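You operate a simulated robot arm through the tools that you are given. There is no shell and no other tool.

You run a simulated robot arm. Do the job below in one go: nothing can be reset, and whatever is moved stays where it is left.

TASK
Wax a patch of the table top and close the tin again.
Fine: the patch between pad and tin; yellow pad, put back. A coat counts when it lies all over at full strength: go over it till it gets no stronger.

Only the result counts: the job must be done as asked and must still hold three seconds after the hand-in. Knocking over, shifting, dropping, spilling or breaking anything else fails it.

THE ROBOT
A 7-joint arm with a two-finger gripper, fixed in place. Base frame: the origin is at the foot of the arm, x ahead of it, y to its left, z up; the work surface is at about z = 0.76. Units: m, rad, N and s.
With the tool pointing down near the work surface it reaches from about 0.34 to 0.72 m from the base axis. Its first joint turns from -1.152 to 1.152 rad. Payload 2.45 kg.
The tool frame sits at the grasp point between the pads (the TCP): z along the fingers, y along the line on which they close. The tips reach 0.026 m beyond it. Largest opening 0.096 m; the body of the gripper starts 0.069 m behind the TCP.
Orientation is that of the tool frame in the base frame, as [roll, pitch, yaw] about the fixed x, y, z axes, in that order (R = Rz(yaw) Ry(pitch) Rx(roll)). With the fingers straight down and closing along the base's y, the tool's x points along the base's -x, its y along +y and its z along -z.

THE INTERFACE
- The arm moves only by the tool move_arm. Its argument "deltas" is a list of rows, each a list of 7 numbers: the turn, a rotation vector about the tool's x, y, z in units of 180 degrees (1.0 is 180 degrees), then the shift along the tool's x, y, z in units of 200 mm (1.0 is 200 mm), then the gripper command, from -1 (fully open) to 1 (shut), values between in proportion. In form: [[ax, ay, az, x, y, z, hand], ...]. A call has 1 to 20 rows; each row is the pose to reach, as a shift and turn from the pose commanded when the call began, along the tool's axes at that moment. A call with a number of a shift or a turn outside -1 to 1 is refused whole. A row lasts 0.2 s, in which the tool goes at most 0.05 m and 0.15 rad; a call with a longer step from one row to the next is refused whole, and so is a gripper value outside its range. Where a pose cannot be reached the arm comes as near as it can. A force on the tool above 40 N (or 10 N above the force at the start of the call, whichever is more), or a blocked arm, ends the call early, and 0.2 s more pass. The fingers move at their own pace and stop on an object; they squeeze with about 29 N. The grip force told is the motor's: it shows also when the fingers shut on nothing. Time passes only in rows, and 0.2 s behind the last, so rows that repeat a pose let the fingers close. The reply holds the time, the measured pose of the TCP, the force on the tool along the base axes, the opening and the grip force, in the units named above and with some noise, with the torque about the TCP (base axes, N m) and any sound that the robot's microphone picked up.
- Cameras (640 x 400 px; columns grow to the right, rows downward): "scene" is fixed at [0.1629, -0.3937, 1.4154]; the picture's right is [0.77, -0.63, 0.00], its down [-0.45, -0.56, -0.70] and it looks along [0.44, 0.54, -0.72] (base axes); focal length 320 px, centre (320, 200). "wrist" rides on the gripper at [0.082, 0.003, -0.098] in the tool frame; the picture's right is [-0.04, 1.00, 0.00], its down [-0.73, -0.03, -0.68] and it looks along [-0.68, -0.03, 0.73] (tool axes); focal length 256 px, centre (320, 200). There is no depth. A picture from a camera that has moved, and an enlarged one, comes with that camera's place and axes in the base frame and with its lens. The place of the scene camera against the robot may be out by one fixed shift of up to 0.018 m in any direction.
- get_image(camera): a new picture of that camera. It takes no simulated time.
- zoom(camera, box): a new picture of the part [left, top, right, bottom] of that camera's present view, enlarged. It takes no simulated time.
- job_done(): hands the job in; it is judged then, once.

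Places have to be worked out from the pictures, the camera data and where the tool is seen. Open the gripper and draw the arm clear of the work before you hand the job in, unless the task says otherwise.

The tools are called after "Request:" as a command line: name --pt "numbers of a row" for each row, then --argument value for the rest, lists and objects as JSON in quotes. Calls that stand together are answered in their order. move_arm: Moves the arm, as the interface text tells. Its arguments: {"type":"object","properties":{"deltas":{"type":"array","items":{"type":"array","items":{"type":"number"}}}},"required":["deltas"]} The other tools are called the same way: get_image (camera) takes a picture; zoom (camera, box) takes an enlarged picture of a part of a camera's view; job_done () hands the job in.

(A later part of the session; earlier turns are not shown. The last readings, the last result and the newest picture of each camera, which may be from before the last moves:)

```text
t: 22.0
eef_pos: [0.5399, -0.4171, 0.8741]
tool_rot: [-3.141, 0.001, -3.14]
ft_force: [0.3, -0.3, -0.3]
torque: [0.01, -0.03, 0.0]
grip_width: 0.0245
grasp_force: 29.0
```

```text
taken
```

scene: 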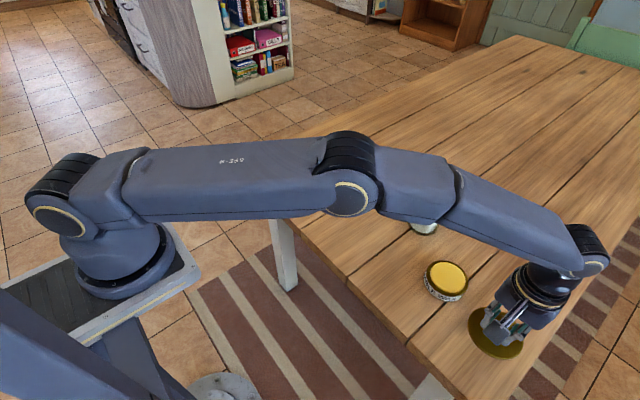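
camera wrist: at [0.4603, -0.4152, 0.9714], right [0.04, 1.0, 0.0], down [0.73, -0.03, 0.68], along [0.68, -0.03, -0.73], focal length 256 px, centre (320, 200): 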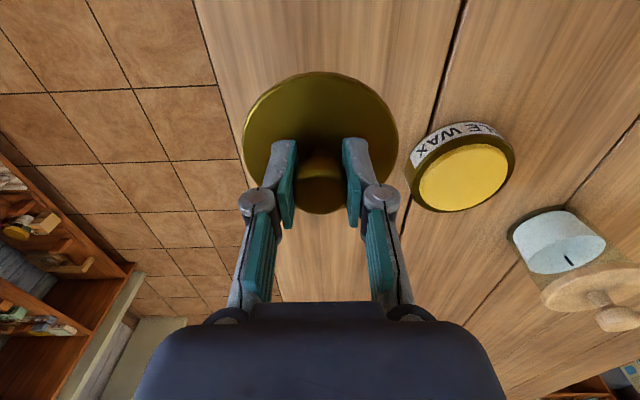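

The lid hangs over clear table, 3–4 cm from the table's edge. I lower it 5 cm slowly, then check the gap to the table.

Request:
move_arm --pt "0 0 0 0 0 0.02 1" --pt "0 0 0 0 0 0.045 1" --pt "0 0 0 0 0 0.075 1" --pt "0 0 0 0 0 0.105 1" --pt "0 0 0 0 0 0.135 1" --pt "0 0 0 0 0 0.165 1" --pt "0 0 0 0 0 0.195 1" --pt "0 0 0 0 0 0.22 1" --pt "0 0 0 0 0 0.24 1" --pt "0 0 0 0 0 0.25 1"

Request:
zoom --camera "scene" --box '[430, 260, 560, 390]'

Request:
get_image --camera "wrist"

```text
t: 24.2
eef_pos: [0.5394, -0.4181, 0.8237]
tool_rot: [3.141, -0.001, -3.141]
ft_force: [0.4, -0.2, -0.3]
torque: [0.0, -0.02, -0.02]
grip_width: 0.0247
grasp_force: 28.6
```

```text
3.08 times, centred on (495, 325) of scene
camera zoom: at [0.1629, -0.3937, 1.4154], right [0.77, -0.63, 0.0], down [-0.45, -0.56, -0.7], along [0.44, 0.54, -0.72], focal length 984 px, centre (-218, -185)
```

zoom: 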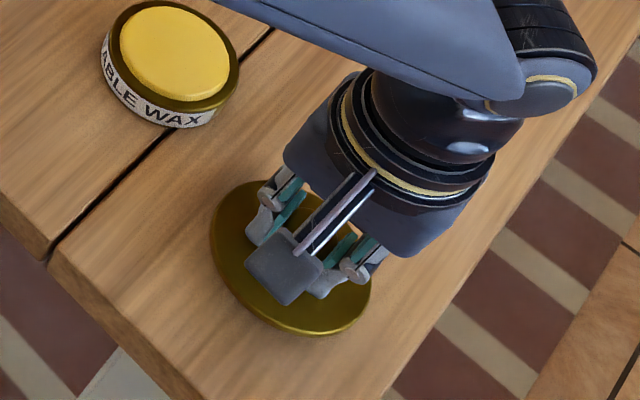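

```text
taken
camera wrist: at [0.4603, -0.416, 0.9218], right [0.04, 1.0, 0.0], down [0.73, -0.03, 0.68], along [0.68, -0.03, -0.73], focal length 256 px, centre (320, 200)
```

wrist: 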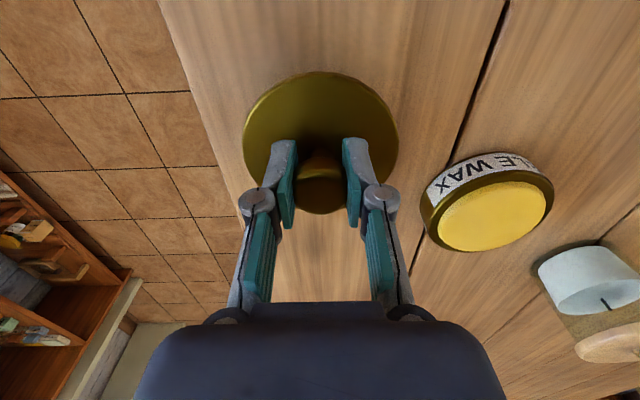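

Clear below. I lower another 2 cm in small steps and then read the force.

Request:
move_arm --pt "0 0 0 0 0 0.015 1" --pt "0 0 0 0 0 0.03 1" --pt "0 0 0 0 0 0.045 1" --pt "0 0 0 0 0 0.06 1" --pt "0 0 0 0 0 0.075 1" --pt "0 0 0 0 0 0.09 1"

Request:
zoom --camera "scene" --box '[450, 290, 540, 390]'

Request:
zoom --camera "wrist" --box '[220, 40, 420, 240]'

```text
t: 25.6
eef_pos: [0.5414, -0.4199, 0.8052]
tool_rot: [3.141, 0.001, -3.141]
ft_force: [-0.4, 0.1, -0.1]
torque: [0.0, 0.03, -0.01]
grip_width: 0.025
grasp_force: 28.9
```

```text
4.00 times, centred on (495, 340) of scene
camera zoom: at [0.1629, -0.3937, 1.4154], right [0.77, -0.63, 0.0], down [-0.45, -0.56, -0.7], along [0.44, 0.54, -0.72], focal length 1279 px, centre (-380, -360)
```

zoom: 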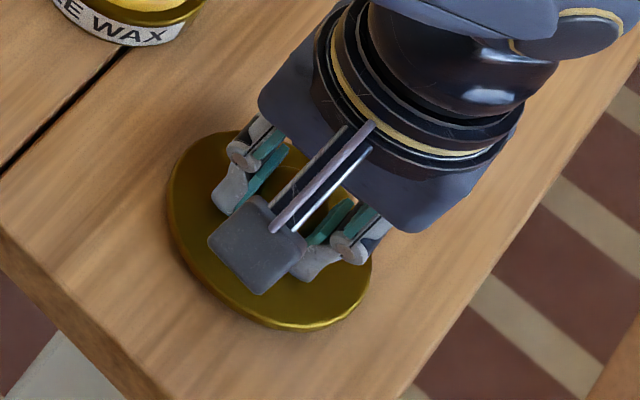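

```text
2.00 times, centred on (320, 140) of wrist
camera zoom: at [0.4611, -0.4167, 0.903], right [0.04, 1.0, 0.0], down [0.73, -0.03, 0.68], along [0.68, -0.03, -0.73], focal length 512 px, centre (320, 320)
```

zoom: 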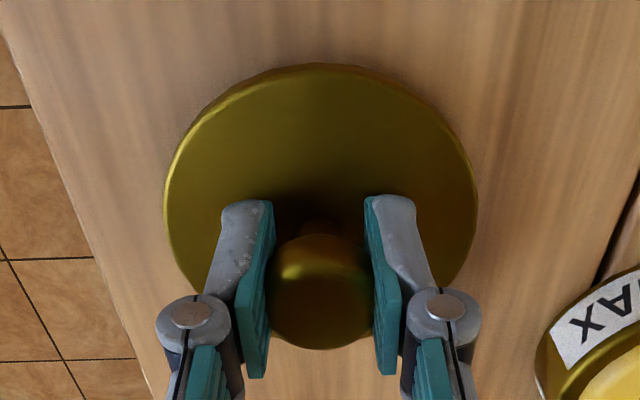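

Still no contact force. I continue down in fine steps of about 1 mm.

Request:
move_arm --pt "0 0 0 0 0 0.006 1" --pt "0 0 0 0 0 0.012 1" --pt "0 0 0 0 0 0.018 1" --pt "0 0 0 0 0 0.024 1" --pt "0 0 0 0 0 0.03 1"

Request:
zoom --camera "scene" --box '[450, 290, 540, 390]'

```text
t: 26.8
eef_pos: [0.54, -0.4197, 0.7986]
tool_rot: [-3.14, 0.0, 3.141]
ft_force: [-0.8, 0.0, -0.2]
torque: [-0.01, -0.01, -0.02]
grip_width: 0.0248
grasp_force: 28.2
```

```text
4.00 times, centred on (495, 340) of scene
camera zoom: at [0.1629, -0.3937, 1.4154], right [0.77, -0.63, 0.0], down [-0.45, -0.56, -0.7], along [0.44, 0.54, -0.72], focal length 1279 px, centre (-380, -360)
```

zoom: 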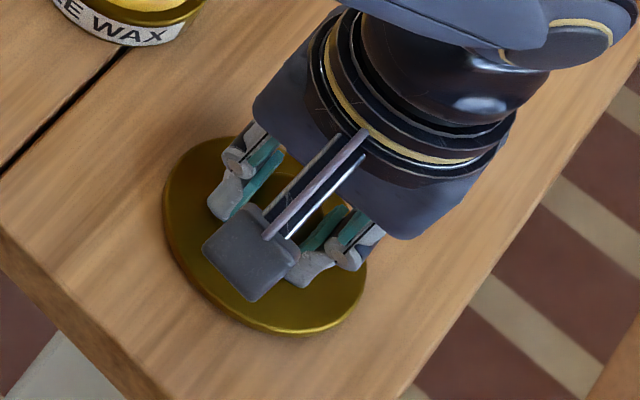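

No contact yet at z ≈ 0.798. I keep lowering in 1 mm steps.

Request:
move_arm --pt "0 0 0 0 0 0.005 1" --pt "0 0 0 0 0 0.01 1" --pt "0 0 0 0 0 0.015 1" --pt "0 0 0 0 0 0.015 1"

```text
t: 27.8
eef_pos: [0.5408, -0.4177, 0.7963]
tool_rot: [-3.141, 0.001, 3.142]
ft_force: [0.8, -0.4, -1.1]
torque: [0.01, 0.02, -0.01]
grip_width: 0.0245
grasp_force: 28.8
```

Request:
move_arm --pt "0 0 0 0 0 0.005 1" --pt "0 0 0 0 0 0.01 1" --pt "0 0 0 0 0 0.015 1" --pt "0 0 0 0 0 0.015 1"

Request:
zoom --camera "scene" --box '[450, 290, 540, 390]'

```text
t: 28.8
eef_pos: [0.5398, -0.4199, 0.7945]
tool_rot: [-3.141, 0.001, 3.141]
ft_force: [0.4, 3.6, 9.8]
torque: [0.12, 0.1, 0.02]
grip_width: 0.0248
grasp_force: 28.7
```

```text
4.00 times, centred on (495, 340) of scene
camera zoom: at [0.1627, -0.3935, 1.4155], right [0.77, -0.63, 0.0], down [-0.45, -0.56, -0.7], along [0.44, 0.54, -0.72], focal length 1279 px, centre (-380, -360)
```

zoom: 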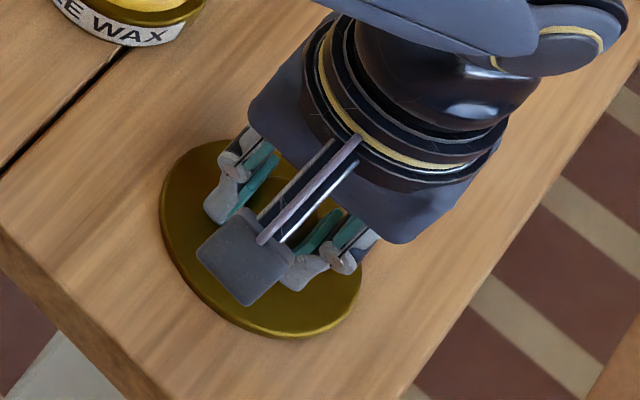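

Contact: 10 N upward, so the lid stands on the table. I ease up 1.5 mm to release the pressure and open the fingers slowly.

Request:
move_arm --pt "0 0 0 0 0 -0.006 1" --pt "0 0 0 0 0 -0.006 0.4" --pt "0 0 0 0 0 -0.006 0.3" --pt "0 0 0 0 0 -0.006 0" --pt "0 0 0 0 0 -0.006 -0.5" --pt "0 0 0 0 0 -0.006 -1" --pt "0 0 0 0 0 -0.006 -1" --pt "0 0 0 0 0 -0.006 -1" --pt "0 0 0 0 0 -0.006 -1"

Request:
zoom --camera "wrist" --box '[220, 40, 420, 240]'

Request:
zoom --camera "scene" --box '[450, 290, 540, 390]'

```text
t: 30.8
eef_pos: [0.5396, -0.4188, 0.7937]
tool_rot: [-3.141, 0.0, 3.141]
ft_force: [-0.6, -0.2, 1.0]
torque: [-0.01, 0.03, 0.03]
grip_width: 0.0958
grasp_force: 0.0
```

```text
2.00 times, centred on (320, 140) of wrist
camera zoom: at [0.46, -0.4164, 0.8928], right [0.04, 1.0, 0.0], down [0.73, -0.03, 0.68], along [0.68, -0.03, -0.73], focal length 512 px, centre (320, 320)
```

zoom: 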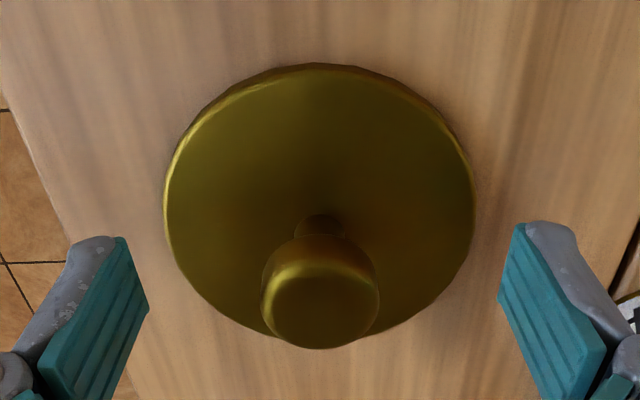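

```text
4.00 times, centred on (495, 340) of scene
camera zoom: at [0.1629, -0.3937, 1.4154], right [0.77, -0.63, 0.0], down [-0.45, -0.56, -0.7], along [0.44, 0.54, -0.72], focal length 1279 px, centre (-380, -360)
```

zoom: 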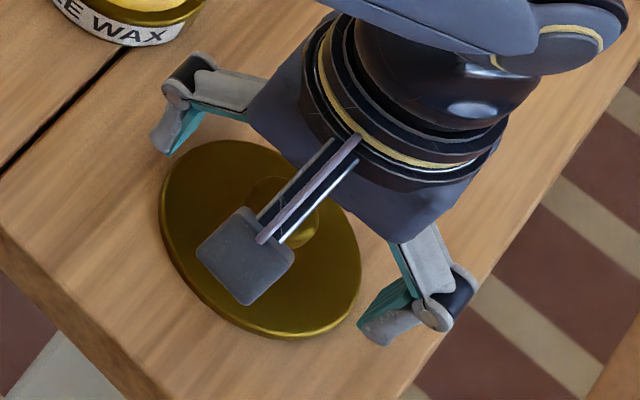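

The lid stands free on the table. I rise straight up 13 cm, then look down at the open tin.

Request:
move_arm --pt "0 0 0 0 0 -0.1 -1" --pt "0 0 0 0 0 -0.25 -1" --pt "0 0 0 0 0 -0.45 -1" --pt "0 0 0 0 0 -0.65 -1" --pt "0 0 0 0 0 -0.65 -1"

Request:
move_arm --pt "0 0 0 0 0.2 0 -1" --pt "0 0 0 0 0.4 0 -1" --pt "0 0 0 0 0.6 0 -1" --pt "0 0 0 0 0.8 0 -1" --pt "0 0 0 0 0.8 0 -1"

Request:
get_image --camera "wrist"

Request:
get_image --camera "scene"

```text
t: 32.0
eef_pos: [0.541, -0.4193, 0.9279]
tool_rot: [-3.141, 0.0, -3.141]
ft_force: [-0.4, 0.4, -0.1]
torque: [-0.03, -0.04, -0.01]
grip_width: 0.0959
grasp_force: 0.0
```

```text
t: 33.2
eef_pos: [0.5386, -0.2604, 0.923]
tool_rot: [3.14, 0.001, -3.141]
ft_force: [0.0, -0.2, -0.3]
torque: [-0.02, 0.0, -0.02]
grip_width: 0.0959
grasp_force: 0.1
```

```text
taken
camera wrist: at [0.4602, -0.2567, 1.0209], right [0.04, 1.0, 0.0], down [0.73, -0.03, 0.68], along [0.68, -0.03, -0.73], focal length 256 px, centre (320, 200)
```

wrist: 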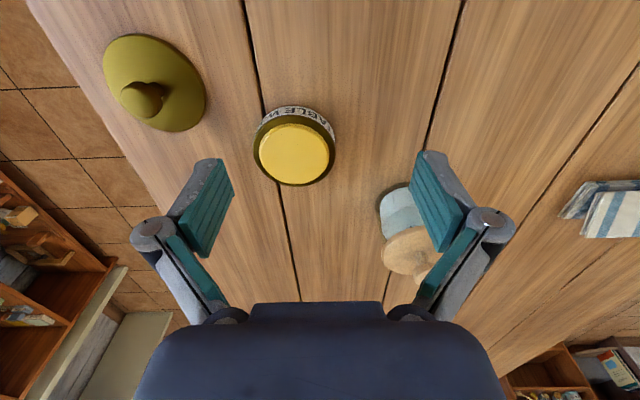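

```text
taken
```

scene: 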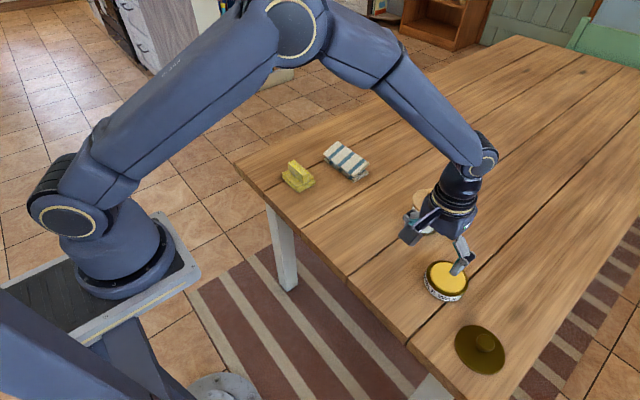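

I zoom into the open tin for the wax level and opening size.

Request:
zoom --camera "wrist" --box '[235, 90, 355, 200]'

Request:
zoom --camera "scene" --box '[410, 245, 480, 310]'

Request:
zoom --camera "scene" --box '[265, 150, 335, 205]'

```text
3.64 times, centred on (295, 145) of wrist
camera zoom: at [0.4602, -0.2567, 1.0209], right [0.04, 1.0, 0.0], down [0.73, -0.03, 0.68], along [0.68, -0.03, -0.73], focal length 931 px, centre (411, 400)
```

zoom: 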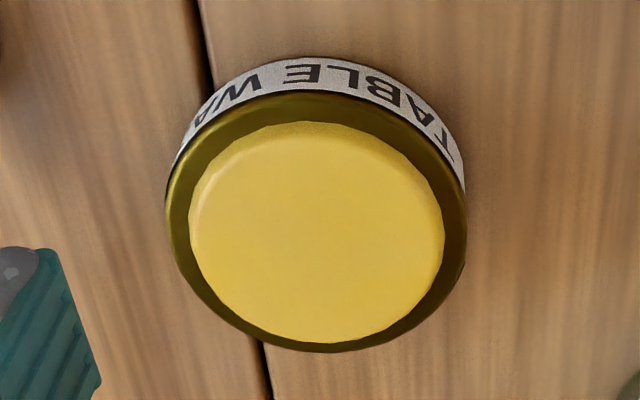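

```text
6.15 times, centred on (445, 278) of scene
camera zoom: at [0.1629, -0.3936, 1.4154], right [0.77, -0.63, 0.0], down [-0.45, -0.56, -0.7], along [0.44, 0.54, -0.72], focal length 1968 px, centre (-449, -277)
```

zoom: 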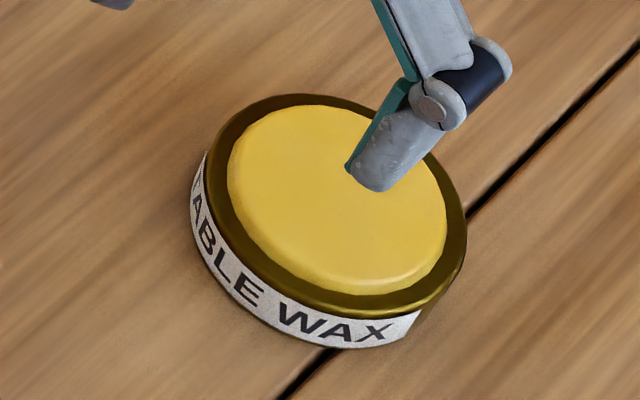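

```text
7.27 times, centred on (300, 178) of scene
camera zoom: at [0.1629, -0.3936, 1.4154], right [0.77, -0.63, 0.0], down [-0.45, -0.56, -0.7], along [0.44, 0.54, -0.72], focal length 2326 px, centre (466, 364)
```

zoom: 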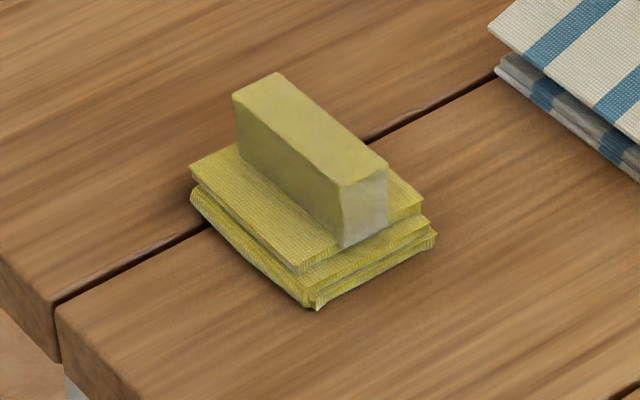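

The wax is a raised yellow cake about 0.075 m across. The pad's handle runs along y, centred near (0.573, 0.208), about 0.02 m wide, so I need the fingers to close along x: I move toward the pad while turning the hand 90 degrees.

Request:
move_arm --pt "0 0 -0.04 0 0.08 -0.02 -1" --pt "0 0 -0.08 0 0.16 -0.04 -1" --pt "0 0 -0.12 0 0.24 -0.06 -1" --pt "0 0 -0.16 0 0.32 -0.08 -1" --pt "0 0 -0.2 0 0.4 -0.1 -1" --pt "0 0 -0.24 0 0.48 -0.12 -1" --pt "0 0 -0.28 0 0.56 -0.14 -1" --pt "0 0 -0.32 0 0.64 -0.15 -1" --pt "0 0 -0.36 0 0.72 -0.15 -1" --pt "0 0 -0.4 0 0.8 -0.15 -1" --pt "0 0 -0.44 0 0.88 -0.15 -1" --pt "0 0 -0.48 0 0.96 -0.15 -1" --pt "0 0 -0.5 0 1.0 -0.15 -1" --pt "0 0 -0.5 0 1.0 -0.15 -1"

Request:
get_image --camera "wrist"

Request:
get_image --camera "scene"

```text
t: 36.2
eef_pos: [0.5389, -0.0601, 0.9537]
tool_rot: [-3.141, 0.0, -1.569]
ft_force: [-0.8, -0.6, 0.4]
torque: [0.04, -0.02, 0.0]
grip_width: 0.096
grasp_force: 0.0
```

```text
taken
camera wrist: at [0.5379, -0.1428, 1.0522], right [-1.0, 0.04, 0.0], down [0.03, 0.73, 0.68], along [0.03, 0.68, -0.73], focal length 256 px, centre (320, 200)
```

wrist: 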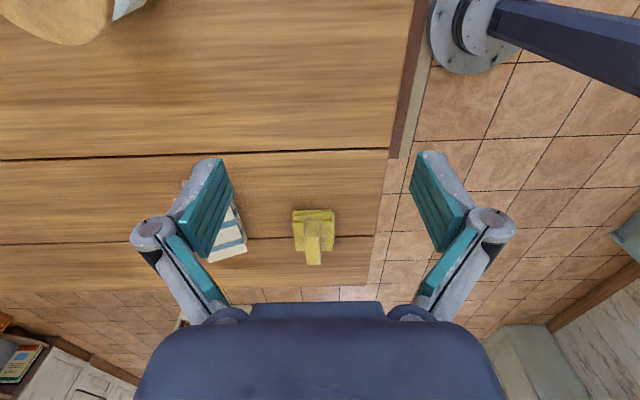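

```text
taken
```

scene: 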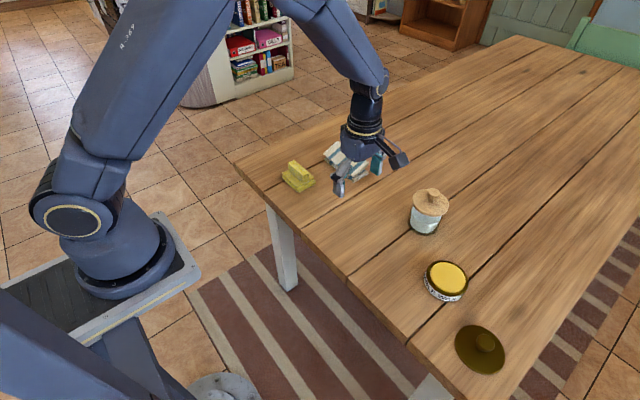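

The hand is turned and the pad's handle points along the view. I move on toward it, stopping about 10 cm short to measure it.

Request:
move_arm --pt "0 0 0 -0.2 -0.03 0.03 -1" --pt "0 0 0 -0.4 -0.07 0.07 -1" --pt "0 0 0 -0.6 -0.11 0.11 -1" --pt "0 0 0 -0.8 -0.15 0.15 -1" --pt "0 0 0 -0.8 -0.15 0.15 -1"

Request:
get_image --camera "wrist"

Request:
zoom --camera "wrist" --box '[240, 100, 400, 250]'

```text
t: 37.4
eef_pos: [0.5686, 0.0974, 0.9261]
tool_rot: [-3.141, 0.001, -1.572]
ft_force: [-0.7, 0.8, -0.3]
torque: [0.01, 0.02, -0.02]
grip_width: 0.0961
grasp_force: 0.1
```

```text
taken
camera wrist: at [0.5673, 0.0147, 1.0238], right [-1.0, 0.04, 0.0], down [0.03, 0.73, 0.68], along [0.03, 0.68, -0.73], focal length 256 px, centre (320, 200)
```

wrist: 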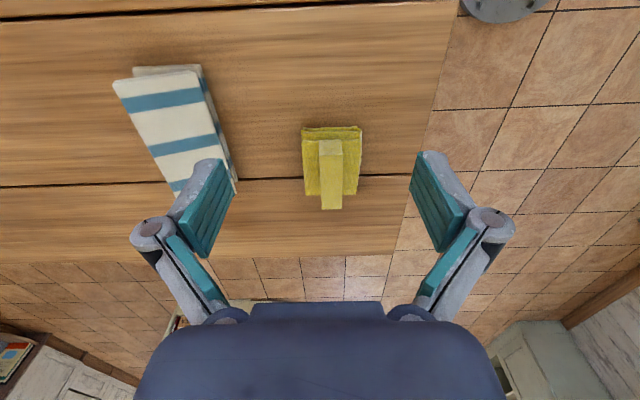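

```text
2.67 times, centred on (320, 175) of wrist
camera zoom: at [0.5673, 0.0147, 1.0238], right [-1.0, 0.04, 0.0], down [0.03, 0.73, 0.68], along [0.03, 0.68, -0.73], focal length 683 px, centre (320, 267)
```

zoom: 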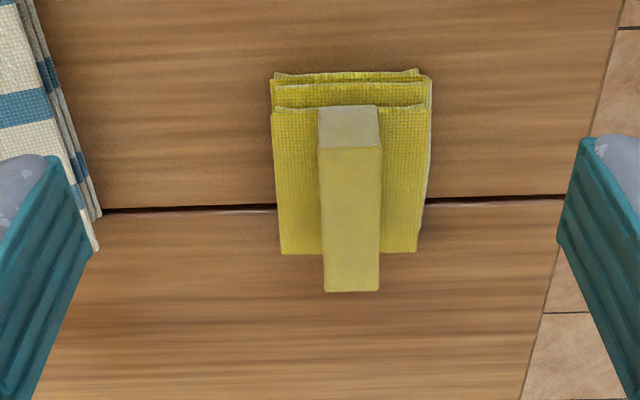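

The handle is centred about 8 mm nearer the base in x and 9 cm further in y than the hand; its top is near z = 0.815 and the pad's top near 0.786. I move over it, stopping with the tips just above the handle.

Request:
move_arm --pt "0 0 0 -0.15 0.013 0 -1" --pt "0 0 0 -0.3 0.026 0.05 -1" --pt "0 0 0 -0.455 0.0385 0.12 -1" --pt "0 0 0 -0.455 0.0385 0.22 -1" --pt "0 0 0 -0.455 0.0385 0.3 -1" --pt "0 0 0 -0.455 0.0385 0.34 -1" --pt "0 0 0 -0.455 0.0385 0.34 -1"

Request:
get_image --camera "wrist"

Request:
zoom --camera "wrist" --box '[220, 60, 420, 260]'

Request:
zoom --camera "scene" --box '[250, 120, 370, 220]'

```text
t: 39.0
eef_pos: [0.5627, 0.1922, 0.8576]
tool_rot: [-3.141, 0.0, -1.57]
ft_force: [-0.4, 1.0, 0.3]
torque: [0.02, 0.02, 0.02]
grip_width: 0.0959
grasp_force: 0.1
```

```text
taken
camera wrist: at [0.5613, 0.1094, 0.9552], right [-1.0, 0.04, 0.0], down [0.03, 0.73, 0.68], along [0.03, 0.68, -0.73], focal length 256 px, centre (320, 200)
```

wrist: 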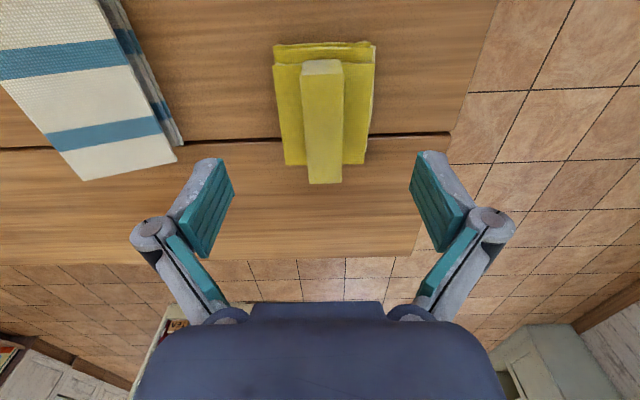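

```text
2.00 times, centred on (320, 160) of wrist
camera zoom: at [0.5613, 0.1094, 0.9552], right [-1.0, 0.04, 0.0], down [0.03, 0.73, 0.68], along [0.03, 0.68, -0.73], focal length 512 px, centre (320, 280)
```

zoom: 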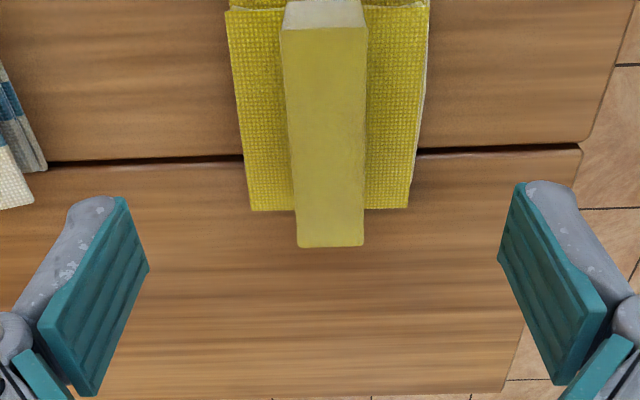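

```text
4.00 times, centred on (310, 170) of scene
camera zoom: at [0.1629, -0.3937, 1.4154], right [0.77, -0.63, 0.0], down [-0.45, -0.56, -0.7], along [0.44, 0.54, -0.72], focal length 1279 px, centre (360, 320)
```

zoom: 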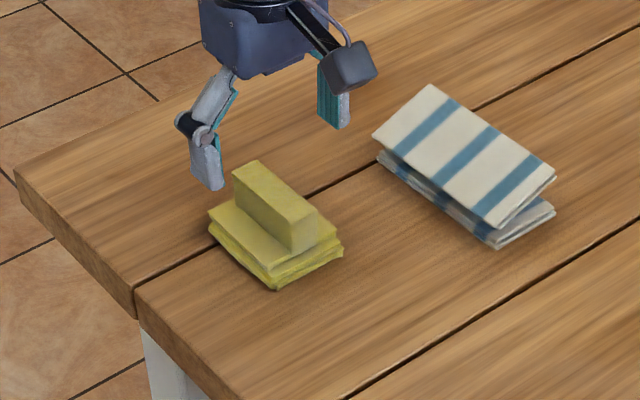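

The handle lies almost exactly under the hand, top near z = 0.808. I lower so the tips come beside the handle, just above the cloth.

Request:
move_arm --pt "0 0 0 -0.01 0.0075 0.05 -1" --pt "0 0 0 -0.01 0.0075 0.1 -1" --pt "0 0 0 -0.01 0.0075 0.15 -1" --pt "0 0 0 -0.01 0.0075 0.19 -1" --pt "0 0 0 -0.01 0.0075 0.21 -1" --pt "0 0 0 -0.01 0.0075 0.21 -1"

Request:
get_image --camera "wrist"

Request:
zoom --camera "scene" --box '[260, 130, 350, 210]'

```text
t: 40.4
eef_pos: [0.5593, 0.1946, 0.8136]
tool_rot: [3.141, 0.001, -1.572]
ft_force: [-0.1, 0.1, -0.1]
torque: [-0.04, -0.04, -0.01]
grip_width: 0.0961
grasp_force: 0.0
```

```text
taken
camera wrist: at [0.5587, 0.112, 0.912], right [-1.0, 0.04, 0.0], down [0.03, 0.73, 0.68], along [0.03, 0.68, -0.73], focal length 256 px, centre (320, 200)
```

wrist: 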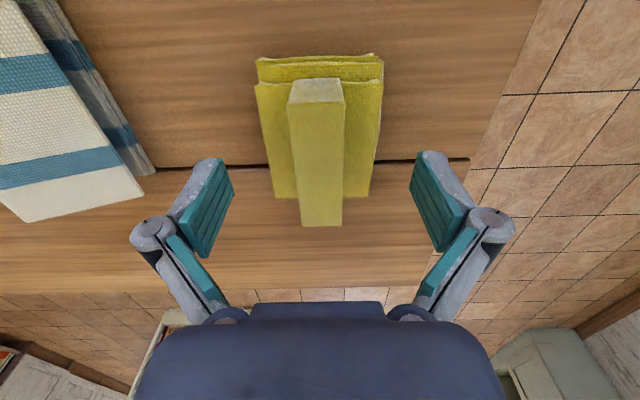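

```text
5.00 times, centred on (305, 170) of scene
camera zoom: at [0.1629, -0.3937, 1.4154], right [0.77, -0.63, 0.0], down [-0.45, -0.56, -0.7], along [0.44, 0.54, -0.72], focal length 1599 px, centre (395, 350)
```

zoom: 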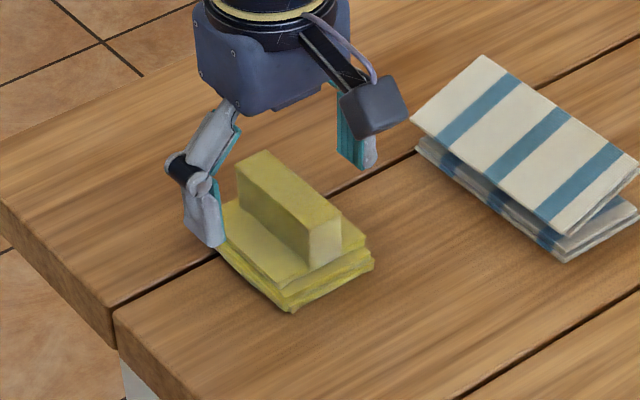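

The fingers straddle the handle with about 2 cm overlap. I go 3 mm lower and close on it.

Request:
move_arm --pt "0 0 0 0 0 0.015 -1" --pt "0 0 0 0 0 0.015 0" --pt "0 0 0 0 0 0.015 0.5" --pt "0 0 0 0 0 0.015 1" --pt "0 0 0 0 0 0.015 1" --pt "0 0 0 0 0 0.015 1" --pt "0 0 0 0 0 0.015 1" --pt "0 0 0 0 0 0.015 1"

Request:
get_image --camera "wrist"

Request:
zoom --camera "scene" --box '[260, 130, 350, 210]'

```text
t: 42.2
eef_pos: [0.561, 0.1942, 0.8113]
tool_rot: [3.141, 0.0, -1.571]
ft_force: [0.5, -0.7, 0.2]
torque: [0.02, 0.0, 0.03]
grip_width: 0.0229
grasp_force: 28.9
```

```text
taken
camera wrist: at [0.5589, 0.1115, 0.9097], right [-1.0, 0.04, 0.0], down [0.03, 0.73, 0.68], along [0.03, 0.68, -0.73], focal length 256 px, centre (320, 200)
```

wrist: 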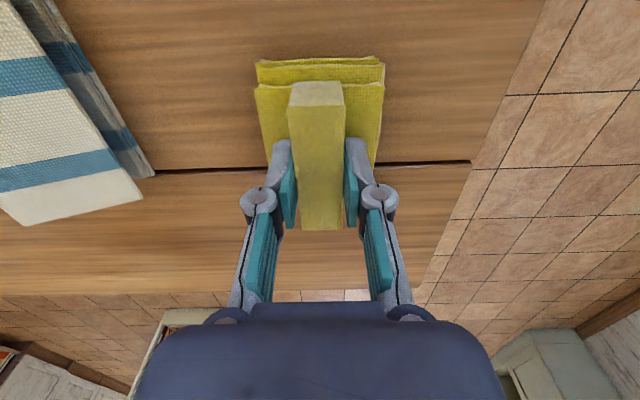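

```text
5.00 times, centred on (305, 170) of scene
camera zoom: at [0.1629, -0.3937, 1.4154], right [0.77, -0.63, 0.0], down [-0.45, -0.56, -0.7], along [0.44, 0.54, -0.72], focal length 1599 px, centre (395, 350)
```

zoom: 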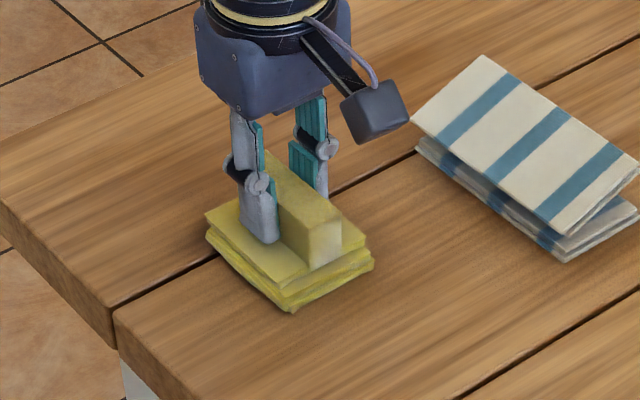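

The handle is held at 0.023 m width, and I note this pose as the pad's home: about (0.5608, 0.1935, 0.811). I lift it slowly and check that it holds.

Request:
move_arm --pt "0 0 0 0 0 -0.01 1" --pt "0 0 0 0 0 -0.025 1" --pt "0 0 0 0 0 -0.045 1" --pt "0 0 0 0 0 -0.065 1" --pt "0 0 0 0 0 -0.09 1" --pt "0 0 0 0 0 -0.115 1" --pt "0 0 0 0 0 -0.14 1" --pt "0 0 0 0 0 -0.17 1" --pt "0 0 0 0 0 -0.2 1" --pt "0 0 0 0 0 -0.23 1" --pt "0 0 0 0 0 -0.26 1" --pt "0 0 0 0 0 -0.29 1" --pt "0 0 0 0 0 -0.32 1" --pt "0 0 0 0 0 -0.34 1" --pt "0 0 0 0 0 -0.35 1"

Request:
get_image --camera "wrist"

Request:
get_image --camera "scene"

```text
t: 45.4
eef_pos: [0.5611, 0.1943, 0.8816]
tool_rot: [3.141, 0.001, -1.572]
ft_force: [-0.5, 0.5, -0.1]
torque: [0.0, 0.0, -0.01]
grip_width: 0.023
grasp_force: 29.3
```

```text
taken
camera wrist: at [0.5598, 0.1119, 0.9798], right [-1.0, 0.04, 0.0], down [0.03, 0.73, 0.68], along [0.03, 0.68, -0.73], focal length 256 px, centre (320, 200)
```

wrist: 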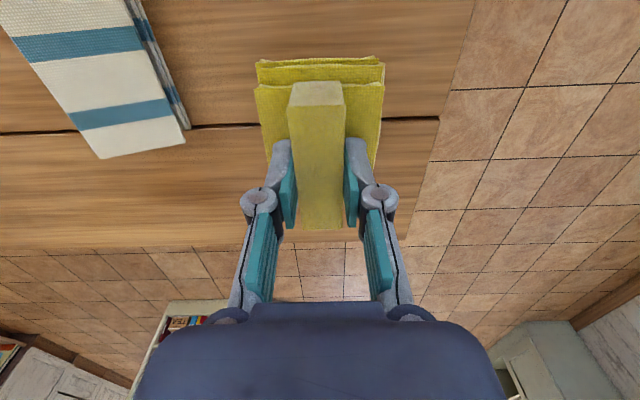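

```text
taken
```

scene: 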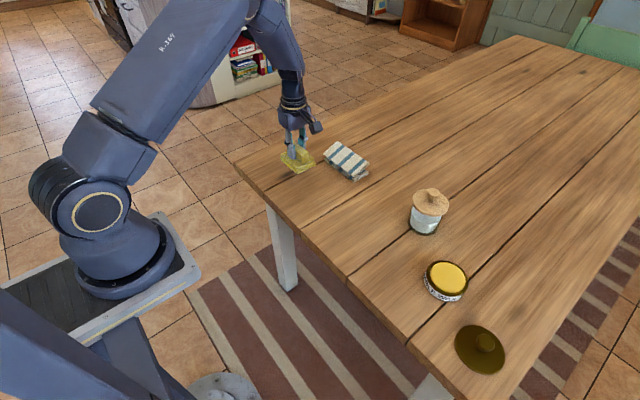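

The pad hangs steady in the grip. I carry it level toward the tin, at a moderate pace, in stages.

Request:
move_arm --pt "0 0 0 0.02 0 0 1" --pt "0 0 0 0.06 -0.005 0 1" --pt "0 0 0 0.12 -0.01 0 1" --pt "0 0 0 0.19 -0.02 0 1" --pt "0 0 0 0.26 -0.03 0 1" --pt "0 0 0 0.33 -0.035 0 1" --pt "0 0 0 0.4 -0.04 0 1" --pt "0 0 0 0.47 -0.045 0 1" --pt "0 0 0 0.54 -0.05 0 1" --pt "0 0 0 0.61 -0.06 0 1" --pt "0 0 0 0.68 -0.065 0 1" --pt "0 0 0 0.75 -0.07 0 1" --pt "0 0 0 0.82 -0.08 0 1" --pt "0 0 0 0.88 -0.085 0 1" --pt "0 0 0 0.93 -0.09 0 1" --pt "0 0 0 0.95 -0.09 0 1"

Request:
move_arm --pt "0 0 0 0.02 0 0 1" --pt "0 0 0 0.06 -0.005 0 1" --pt "0 0 0 0.12 -0.01 0 1" --pt "0 0 0 0.19 -0.02 0 1" --pt "0 0 0 0.26 -0.03 0 1" --pt "0 0 0 0.33 -0.035 0 1" --pt "0 0 0 0.4 -0.04 0 1" --pt "0 0 0 0.47 -0.045 0 1" --pt "0 0 0 0.54 -0.05 0 1" --pt "0 0 0 0.61 -0.06 0 1" --pt "0 0 0 0.68 -0.065 0 1" --pt "0 0 0 0.75 -0.07 0 1" --pt "0 0 0 0.82 -0.08 0 1" --pt "0 0 0 0.88 -0.085 0 1" --pt "0 0 0 0.93 -0.09 0 1" --pt "0 0 0 0.95 -0.09 0 1"

Request:
get_image --camera "scene"

Request:
get_image --camera "wrist"

```text
t: 48.8
eef_pos: [0.578, 0.0022, 0.8819]
tool_rot: [3.14, -0.001, -1.571]
ft_force: [0.4, -0.3, -1.2]
torque: [-0.02, 0.0, 0.01]
grip_width: 0.0232
grasp_force: 29.0
```

```text
t: 52.2
eef_pos: [0.5958, -0.1858, 0.8818]
tool_rot: [3.14, -0.001, -1.571]
ft_force: [-0.2, 0.8, -0.9]
torque: [0.0, 0.02, -0.05]
grip_width: 0.0229
grasp_force: 29.4
```

```text
taken
```

scene: 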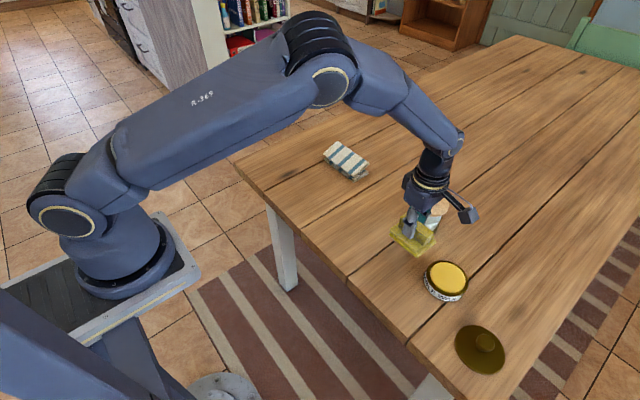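

```text
taken
camera wrist: at [0.5953, -0.2677, 0.9799], right [-1.0, 0.04, 0.0], down [0.03, 0.73, 0.68], along [0.03, 0.68, -0.73], focal length 256 px, centre (320, 200)
```

wrist: 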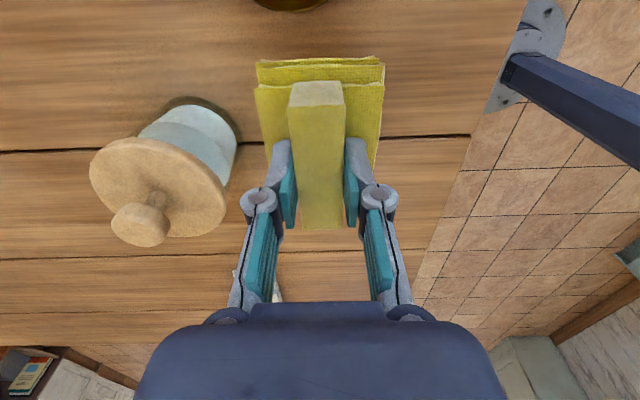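

Everything is clear; the jar is 5 cm away. I move on over the tin's centre (about 0.607, -0.291).

Request:
move_arm --pt "0 0 0 0.02 0 0 1" --pt "0 0 0 0.06 -0.005 0 1" --pt "0 0 0 0.12 -0.011 0 1" --pt "0 0 0 0.18 -0.017 0 1" --pt "0 0 0 0.24 -0.023 0 1" --pt "0 0 0 0.3 -0.029 0 1" --pt "0 0 0 0.36 -0.035 0 1" --pt "0 0 0 0.42 -0.041 0 1" --pt "0 0 0 0.47 -0.046 0 1" --pt "0 0 0 0.51 -0.05 0 1" --pt "0 0 0 0.525 -0.051 0 1" --pt "0 0 0 0.525 -0.051 0 1"

Request:
zoom --camera "scene" --box '[390, 200, 510, 310]'

Request:
get_image --camera "wrist"

```text
t: 54.8
eef_pos: [0.6074, -0.2913, 0.8815]
tool_rot: [3.141, 0.001, -1.57]
ft_force: [-0.3, 0.5, -0.1]
torque: [0.0, 0.03, 0.02]
grip_width: 0.023
grasp_force: 28.9
```

```text
3.64 times, centred on (450, 255) of scene
camera zoom: at [0.1629, -0.3937, 1.4154], right [0.77, -0.63, 0.0], down [-0.45, -0.56, -0.7], along [0.44, 0.54, -0.72], focal length 1163 px, centre (-153, 0)
```

zoom: 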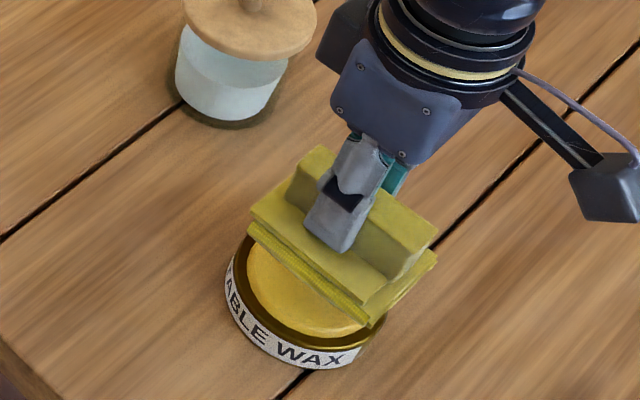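

```text
taken
camera wrist: at [0.6059, -0.3732, 0.9799], right [-1.0, 0.04, 0.0], down [0.03, 0.73, 0.68], along [0.03, 0.68, -0.73], focal length 256 px, centre (320, 200)
```

wrist: 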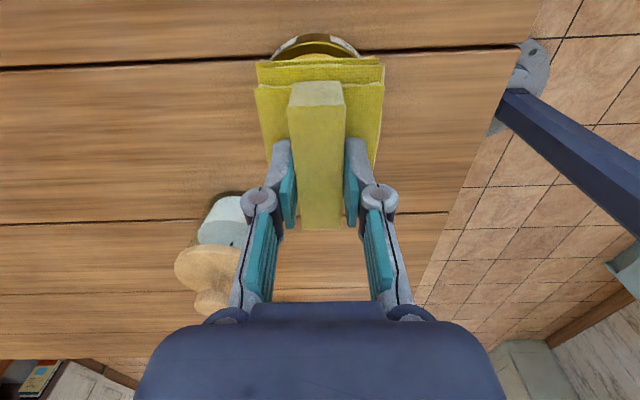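

The pad hangs right over the wax. I lower it 2.6 cm slowly, then look for contact.

Request:
move_arm --pt "0 0 0 0 0 0.015 1" --pt "0 0 0 0 0 0.035 1" --pt "0 0 0 0 0 0.055 1" --pt "0 0 0 0 0 0.075 1" --pt "0 0 0 0 0 0.095 1" --pt "0 0 0 0 0 0.11 1" --pt "0 0 0 0 0 0.12 1" --pt "0 0 0 0 0 0.13 1"

Request:
zoom --camera "scene" --box '[400, 220, 500, 310]'

```text
t: 56.6
eef_pos: [0.6089, -0.291, 0.8548]
tool_rot: [-3.14, 0.0, -1.571]
ft_force: [0.4, 0.1, -1.0]
torque: [0.0, 0.02, 0.0]
grip_width: 0.023
grasp_force: 28.9
```

```text
4.44 times, centred on (450, 265) of scene
camera zoom: at [0.1629, -0.3937, 1.4154], right [0.77, -0.63, 0.0], down [-0.45, -0.56, -0.7], along [0.44, 0.54, -0.72], focal length 1421 px, centre (-258, -89)
```

zoom: 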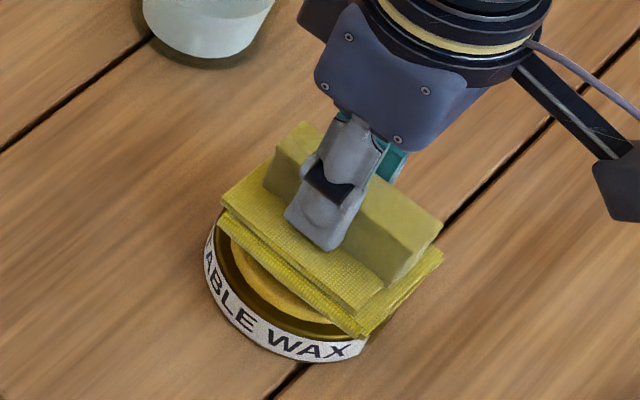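

Not touching yet at z ≈ 0.855. I lower in 1 mm steps to find the wax.

Request:
move_arm --pt "0 0 0 0 0 0.005 1" --pt "0 0 0 0 0 0.01 1" --pt "0 0 0 0 0 0.015 1" --pt "0 0 0 0 0 0.02 1" --pt "0 0 0 0 0 0.025 1"

```text
t: 57.8
eef_pos: [0.6073, -0.2901, 0.8497]
tool_rot: [-3.141, -0.002, -1.571]
ft_force: [-0.9, 0.1, -0.3]
torque: [-0.01, -0.02, 0.03]
grip_width: 0.0228
grasp_force: 29.2
```

Request:
move_arm --pt "0 0 0 0 0 0.005 1" --pt "0 0 0 0 0 0.01 1" --pt "0 0 0 0 0 0.015 1" --pt "0 0 0 0 0 0.02 1"

Request:
zoom --camera "scene" --box '[400, 220, 500, 310]'

```text
t: 58.8
eef_pos: [0.6057, -0.2907, 0.8452]
tool_rot: [-3.14, -0.001, -1.57]
ft_force: [-0.1, 0.1, -0.8]
torque: [-0.01, 0.0, 0.04]
grip_width: 0.023
grasp_force: 29.1
```

```text
4.44 times, centred on (450, 265) of scene
camera zoom: at [0.1629, -0.3937, 1.4154], right [0.77, -0.63, 0.0], down [-0.45, -0.56, -0.7], along [0.44, 0.54, -0.72], focal length 1421 px, centre (-258, -89)
```

zoom: 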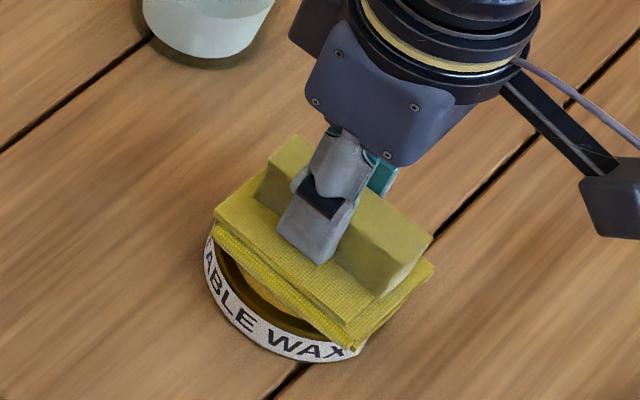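

Still free. I continue down in 1 mm steps.

Request:
move_arm --pt "0 0 0 0 0 0.005 1" --pt "0 0 0 0 0 0.01 1" --pt "0 0 0 0 0 0.01 1"

Request:
move_arm --pt "0 0 0 0 0 0.005 1" --pt "0 0 0 0 0 0.01 1" --pt "0 0 0 0 0 0.01 1"

```text
t: 59.6
eef_pos: [0.6061, -0.2915, 0.8442]
tool_rot: [-3.141, -0.002, -1.57]
ft_force: [0.0, 1.1, -1.3]
torque: [-0.02, -0.01, -0.02]
grip_width: 0.023
grasp_force: 28.7
```

```text
t: 60.4
eef_pos: [0.6067, -0.291, 0.8428]
tool_rot: [-3.141, 0.0, -1.569]
ft_force: [-0.5, -0.4, -0.3]
torque: [-0.05, -0.01, 0.01]
grip_width: 0.0227
grasp_force: 28.9
```

Request:
move_arm --pt "0 0 0 0 0 0.005 1" --pt "0 0 0 0 0 0.01 1" --pt "0 0 0 0 0 0.01 1"

Request:
zoom --camera "scene" --box '[400, 220, 500, 310]'

Request:
get_image --camera "wrist"

```text
t: 61.2
eef_pos: [0.608, -0.2919, 0.8427]
tool_rot: [-3.14, -0.001, -1.57]
ft_force: [-9.4, 5.8, 27.9]
torque: [0.41, 0.35, 0.04]
grip_width: 0.023
grasp_force: 29.4
```

```text
4.44 times, centred on (450, 265) of scene
camera zoom: at [0.1621, -0.3933, 1.4156], right [0.77, -0.63, 0.0], down [-0.45, -0.56, -0.7], along [0.44, 0.54, -0.72], focal length 1421 px, centre (-258, -89)
```

zoom: 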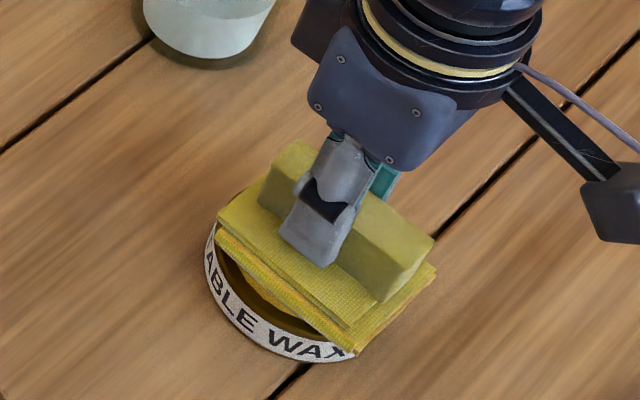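

```text
taken
camera wrist: at [0.6059, -0.3739, 0.9405], right [-1.0, 0.04, 0.0], down [0.03, 0.73, 0.68], along [0.03, 0.68, -0.73], focal length 256 px, centre (320, 200)
```

wrist: 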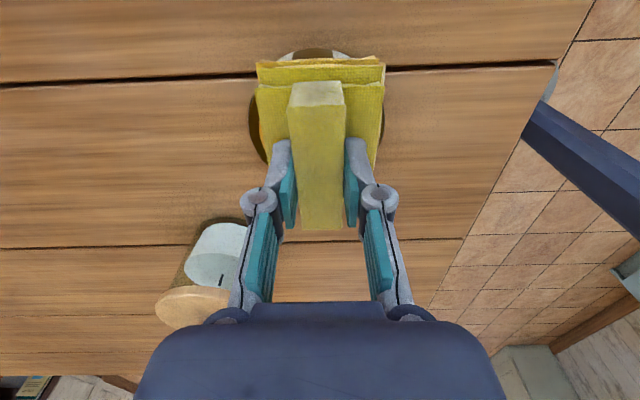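

Contact with the wax at about 28 N — firm enough. I ease off about half a millimetre and hold it there a moment to let the pad take wax, watching the sideways force.

Request:
move_arm --pt "0 0 0 0 0 -0.003 1" --pt "0 0 0 0 0 -0.003 1" --pt "0 0 0 0 0 -0.003 1" --pt "0 0 0 0 0 -0.003 1" --pt "0 0 0 0 0 -0.003 1"

```text
t: 62.4
eef_pos: [0.6079, -0.2919, 0.8421]
tool_rot: [-3.137, -0.002, -1.571]
ft_force: [-2.2, 0.1, 23.2]
torque: [-0.06, 0.02, 0.0]
grip_width: 0.0232
grasp_force: 28.8
```

23 N with no sideways load. I lift the pad off the wax slowly and look for wax taken.

Request:
move_arm --pt "0 0 0 0 0 -0.005 1" --pt "0 0 0 0 0 -0.015 1" --pt "0 0 0 0 0 -0.03 1" --pt "0 0 0 0 0 -0.05 1" --pt "0 0 0 0 0 -0.075 1" --pt "0 0 0 0 0 -0.1 1" --pt "0 0 0 0 0 -0.13 1" --pt "0 0 0 0 0 -0.16 1" --pt "0 0 0 0 0 -0.19 1" --pt "0 0 0 0 0 -0.21 1" --pt "0 0 0 0 0 -0.22 1"

Request:
zoom --camera "scene" --box '[390, 200, 510, 310]'

Request:
zoom --camera "wrist" --box '[220, 20, 420, 220]'

```text
t: 64.8
eef_pos: [0.6086, -0.2907, 0.8839]
tool_rot: [-3.141, -0.001, -1.571]
ft_force: [-0.2, -0.3, -0.2]
torque: [-0.02, 0.0, -0.02]
grip_width: 0.023
grasp_force: 28.7
```

```text
3.64 times, centred on (450, 255) of scene
camera zoom: at [0.1629, -0.3937, 1.4154], right [0.77, -0.63, 0.0], down [-0.45, -0.56, -0.7], along [0.44, 0.54, -0.72], focal length 1163 px, centre (-153, 0)
```

zoom: 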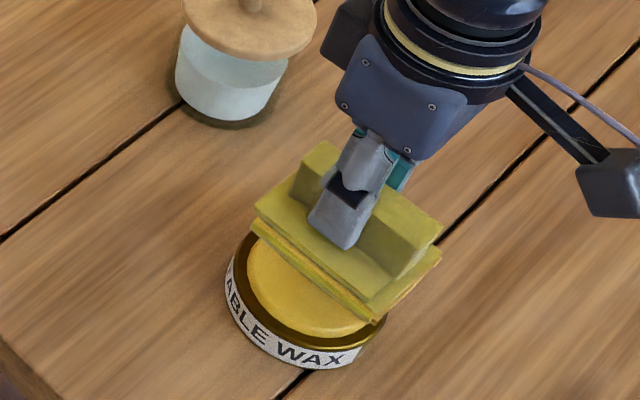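

```text
2.00 times, centred on (320, 120) of wrist
camera zoom: at [0.6067, -0.3741, 0.9835], right [-1.0, 0.04, 0.0], down [0.03, 0.73, 0.68], along [0.03, 0.68, -0.73], focal length 512 px, centre (320, 360)
```

zoom: 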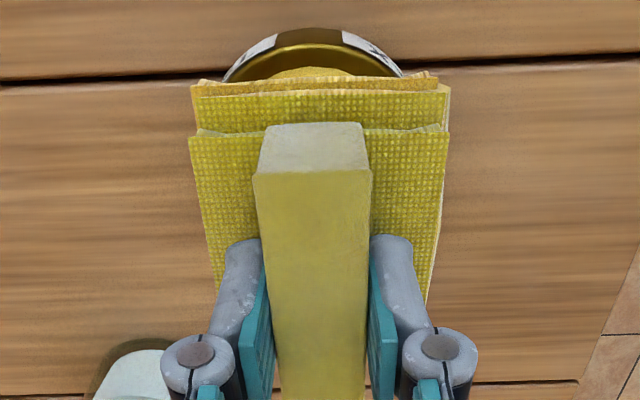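

The pad's lowest layer has turned orange-yellow: it has taken wax, and the tin has not moved. I carry it to the middle between the pad's place and the tin, about (0.584, -0.049).

Request:
move_arm --pt "0 0 0 -0.02 0.002 0 1" --pt "0 0 0 -0.06 0.006 0 1" --pt "0 0 0 -0.12 0.012 0 1" --pt "0 0 0 -0.18 0.018 0 1" --pt "0 0 0 -0.24 0.024 0 1" --pt "0 0 0 -0.3 0.03 0 1" --pt "0 0 0 -0.36 0.036 0 1" --pt "0 0 0 -0.42 0.042 0 1" --pt "0 0 0 -0.48 0.048 0 1" --pt "0 0 0 -0.54 0.054 0 1" --pt "0 0 0 -0.6 0.06 0 1" --pt "0 0 0 -0.66 0.066 0 1" --pt "0 0 0 -0.71 0.071 0 1" --pt "0 0 0 -0.74 0.074 0 1" --pt "0 0 0 -0.75 0.075 0 1"

Request:
move_arm --pt "0 0 0 -0.02 0.002 0 1" --pt "0 0 0 -0.06 0.006 0 1" --pt "0 0 0 -0.12 0.01 0 1" --pt "0 0 0 -0.18 0.015 0 1" --pt "0 0 0 -0.24 0.02 0 1" --pt "0 0 0 -0.3 0.025 0 1" --pt "0 0 0 -0.36 0.03 0 1" --pt "0 0 0 -0.41 0.035 0 1" --pt "0 0 0 -0.45 0.039 0 1" --pt "0 0 0 -0.4625 0.04 0 1" --pt "0 0 0 -0.4625 0.04 0 1"

Request:
get_image --camera "scene"

Request:
get_image --camera "wrist"

```text
t: 68.0
eef_pos: [0.5926, -0.1408, 0.8833]
tool_rot: [3.142, 0.001, -1.572]
ft_force: [-0.9, -0.4, -0.4]
torque: [-0.02, -0.01, 0.01]
grip_width: 0.0231
grasp_force: 28.9
```

```text
t: 70.4
eef_pos: [0.5839, -0.0461, 0.884]
tool_rot: [-3.14, -0.001, -1.57]
ft_force: [0.9, -0.2, -0.8]
torque: [-0.06, 0.03, -0.01]
grip_width: 0.023
grasp_force: 28.9
```

```text
taken
```

scene: 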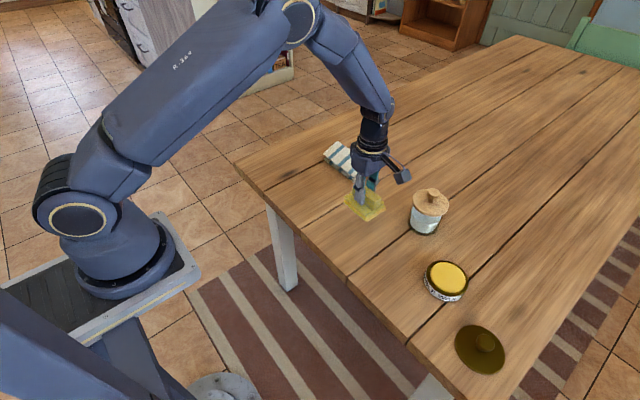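

```text
taken
camera wrist: at [0.583, -0.1298, 0.9823], right [-1.0, 0.04, 0.0], down [0.03, 0.73, 0.68], along [0.03, 0.68, -0.73], focal length 256 px, centre (320, 200)
```

wrist: 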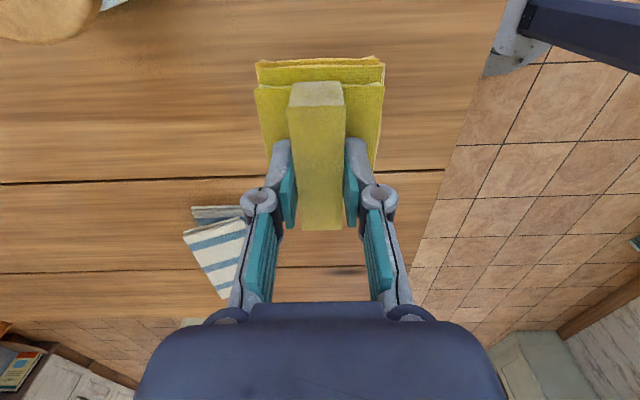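

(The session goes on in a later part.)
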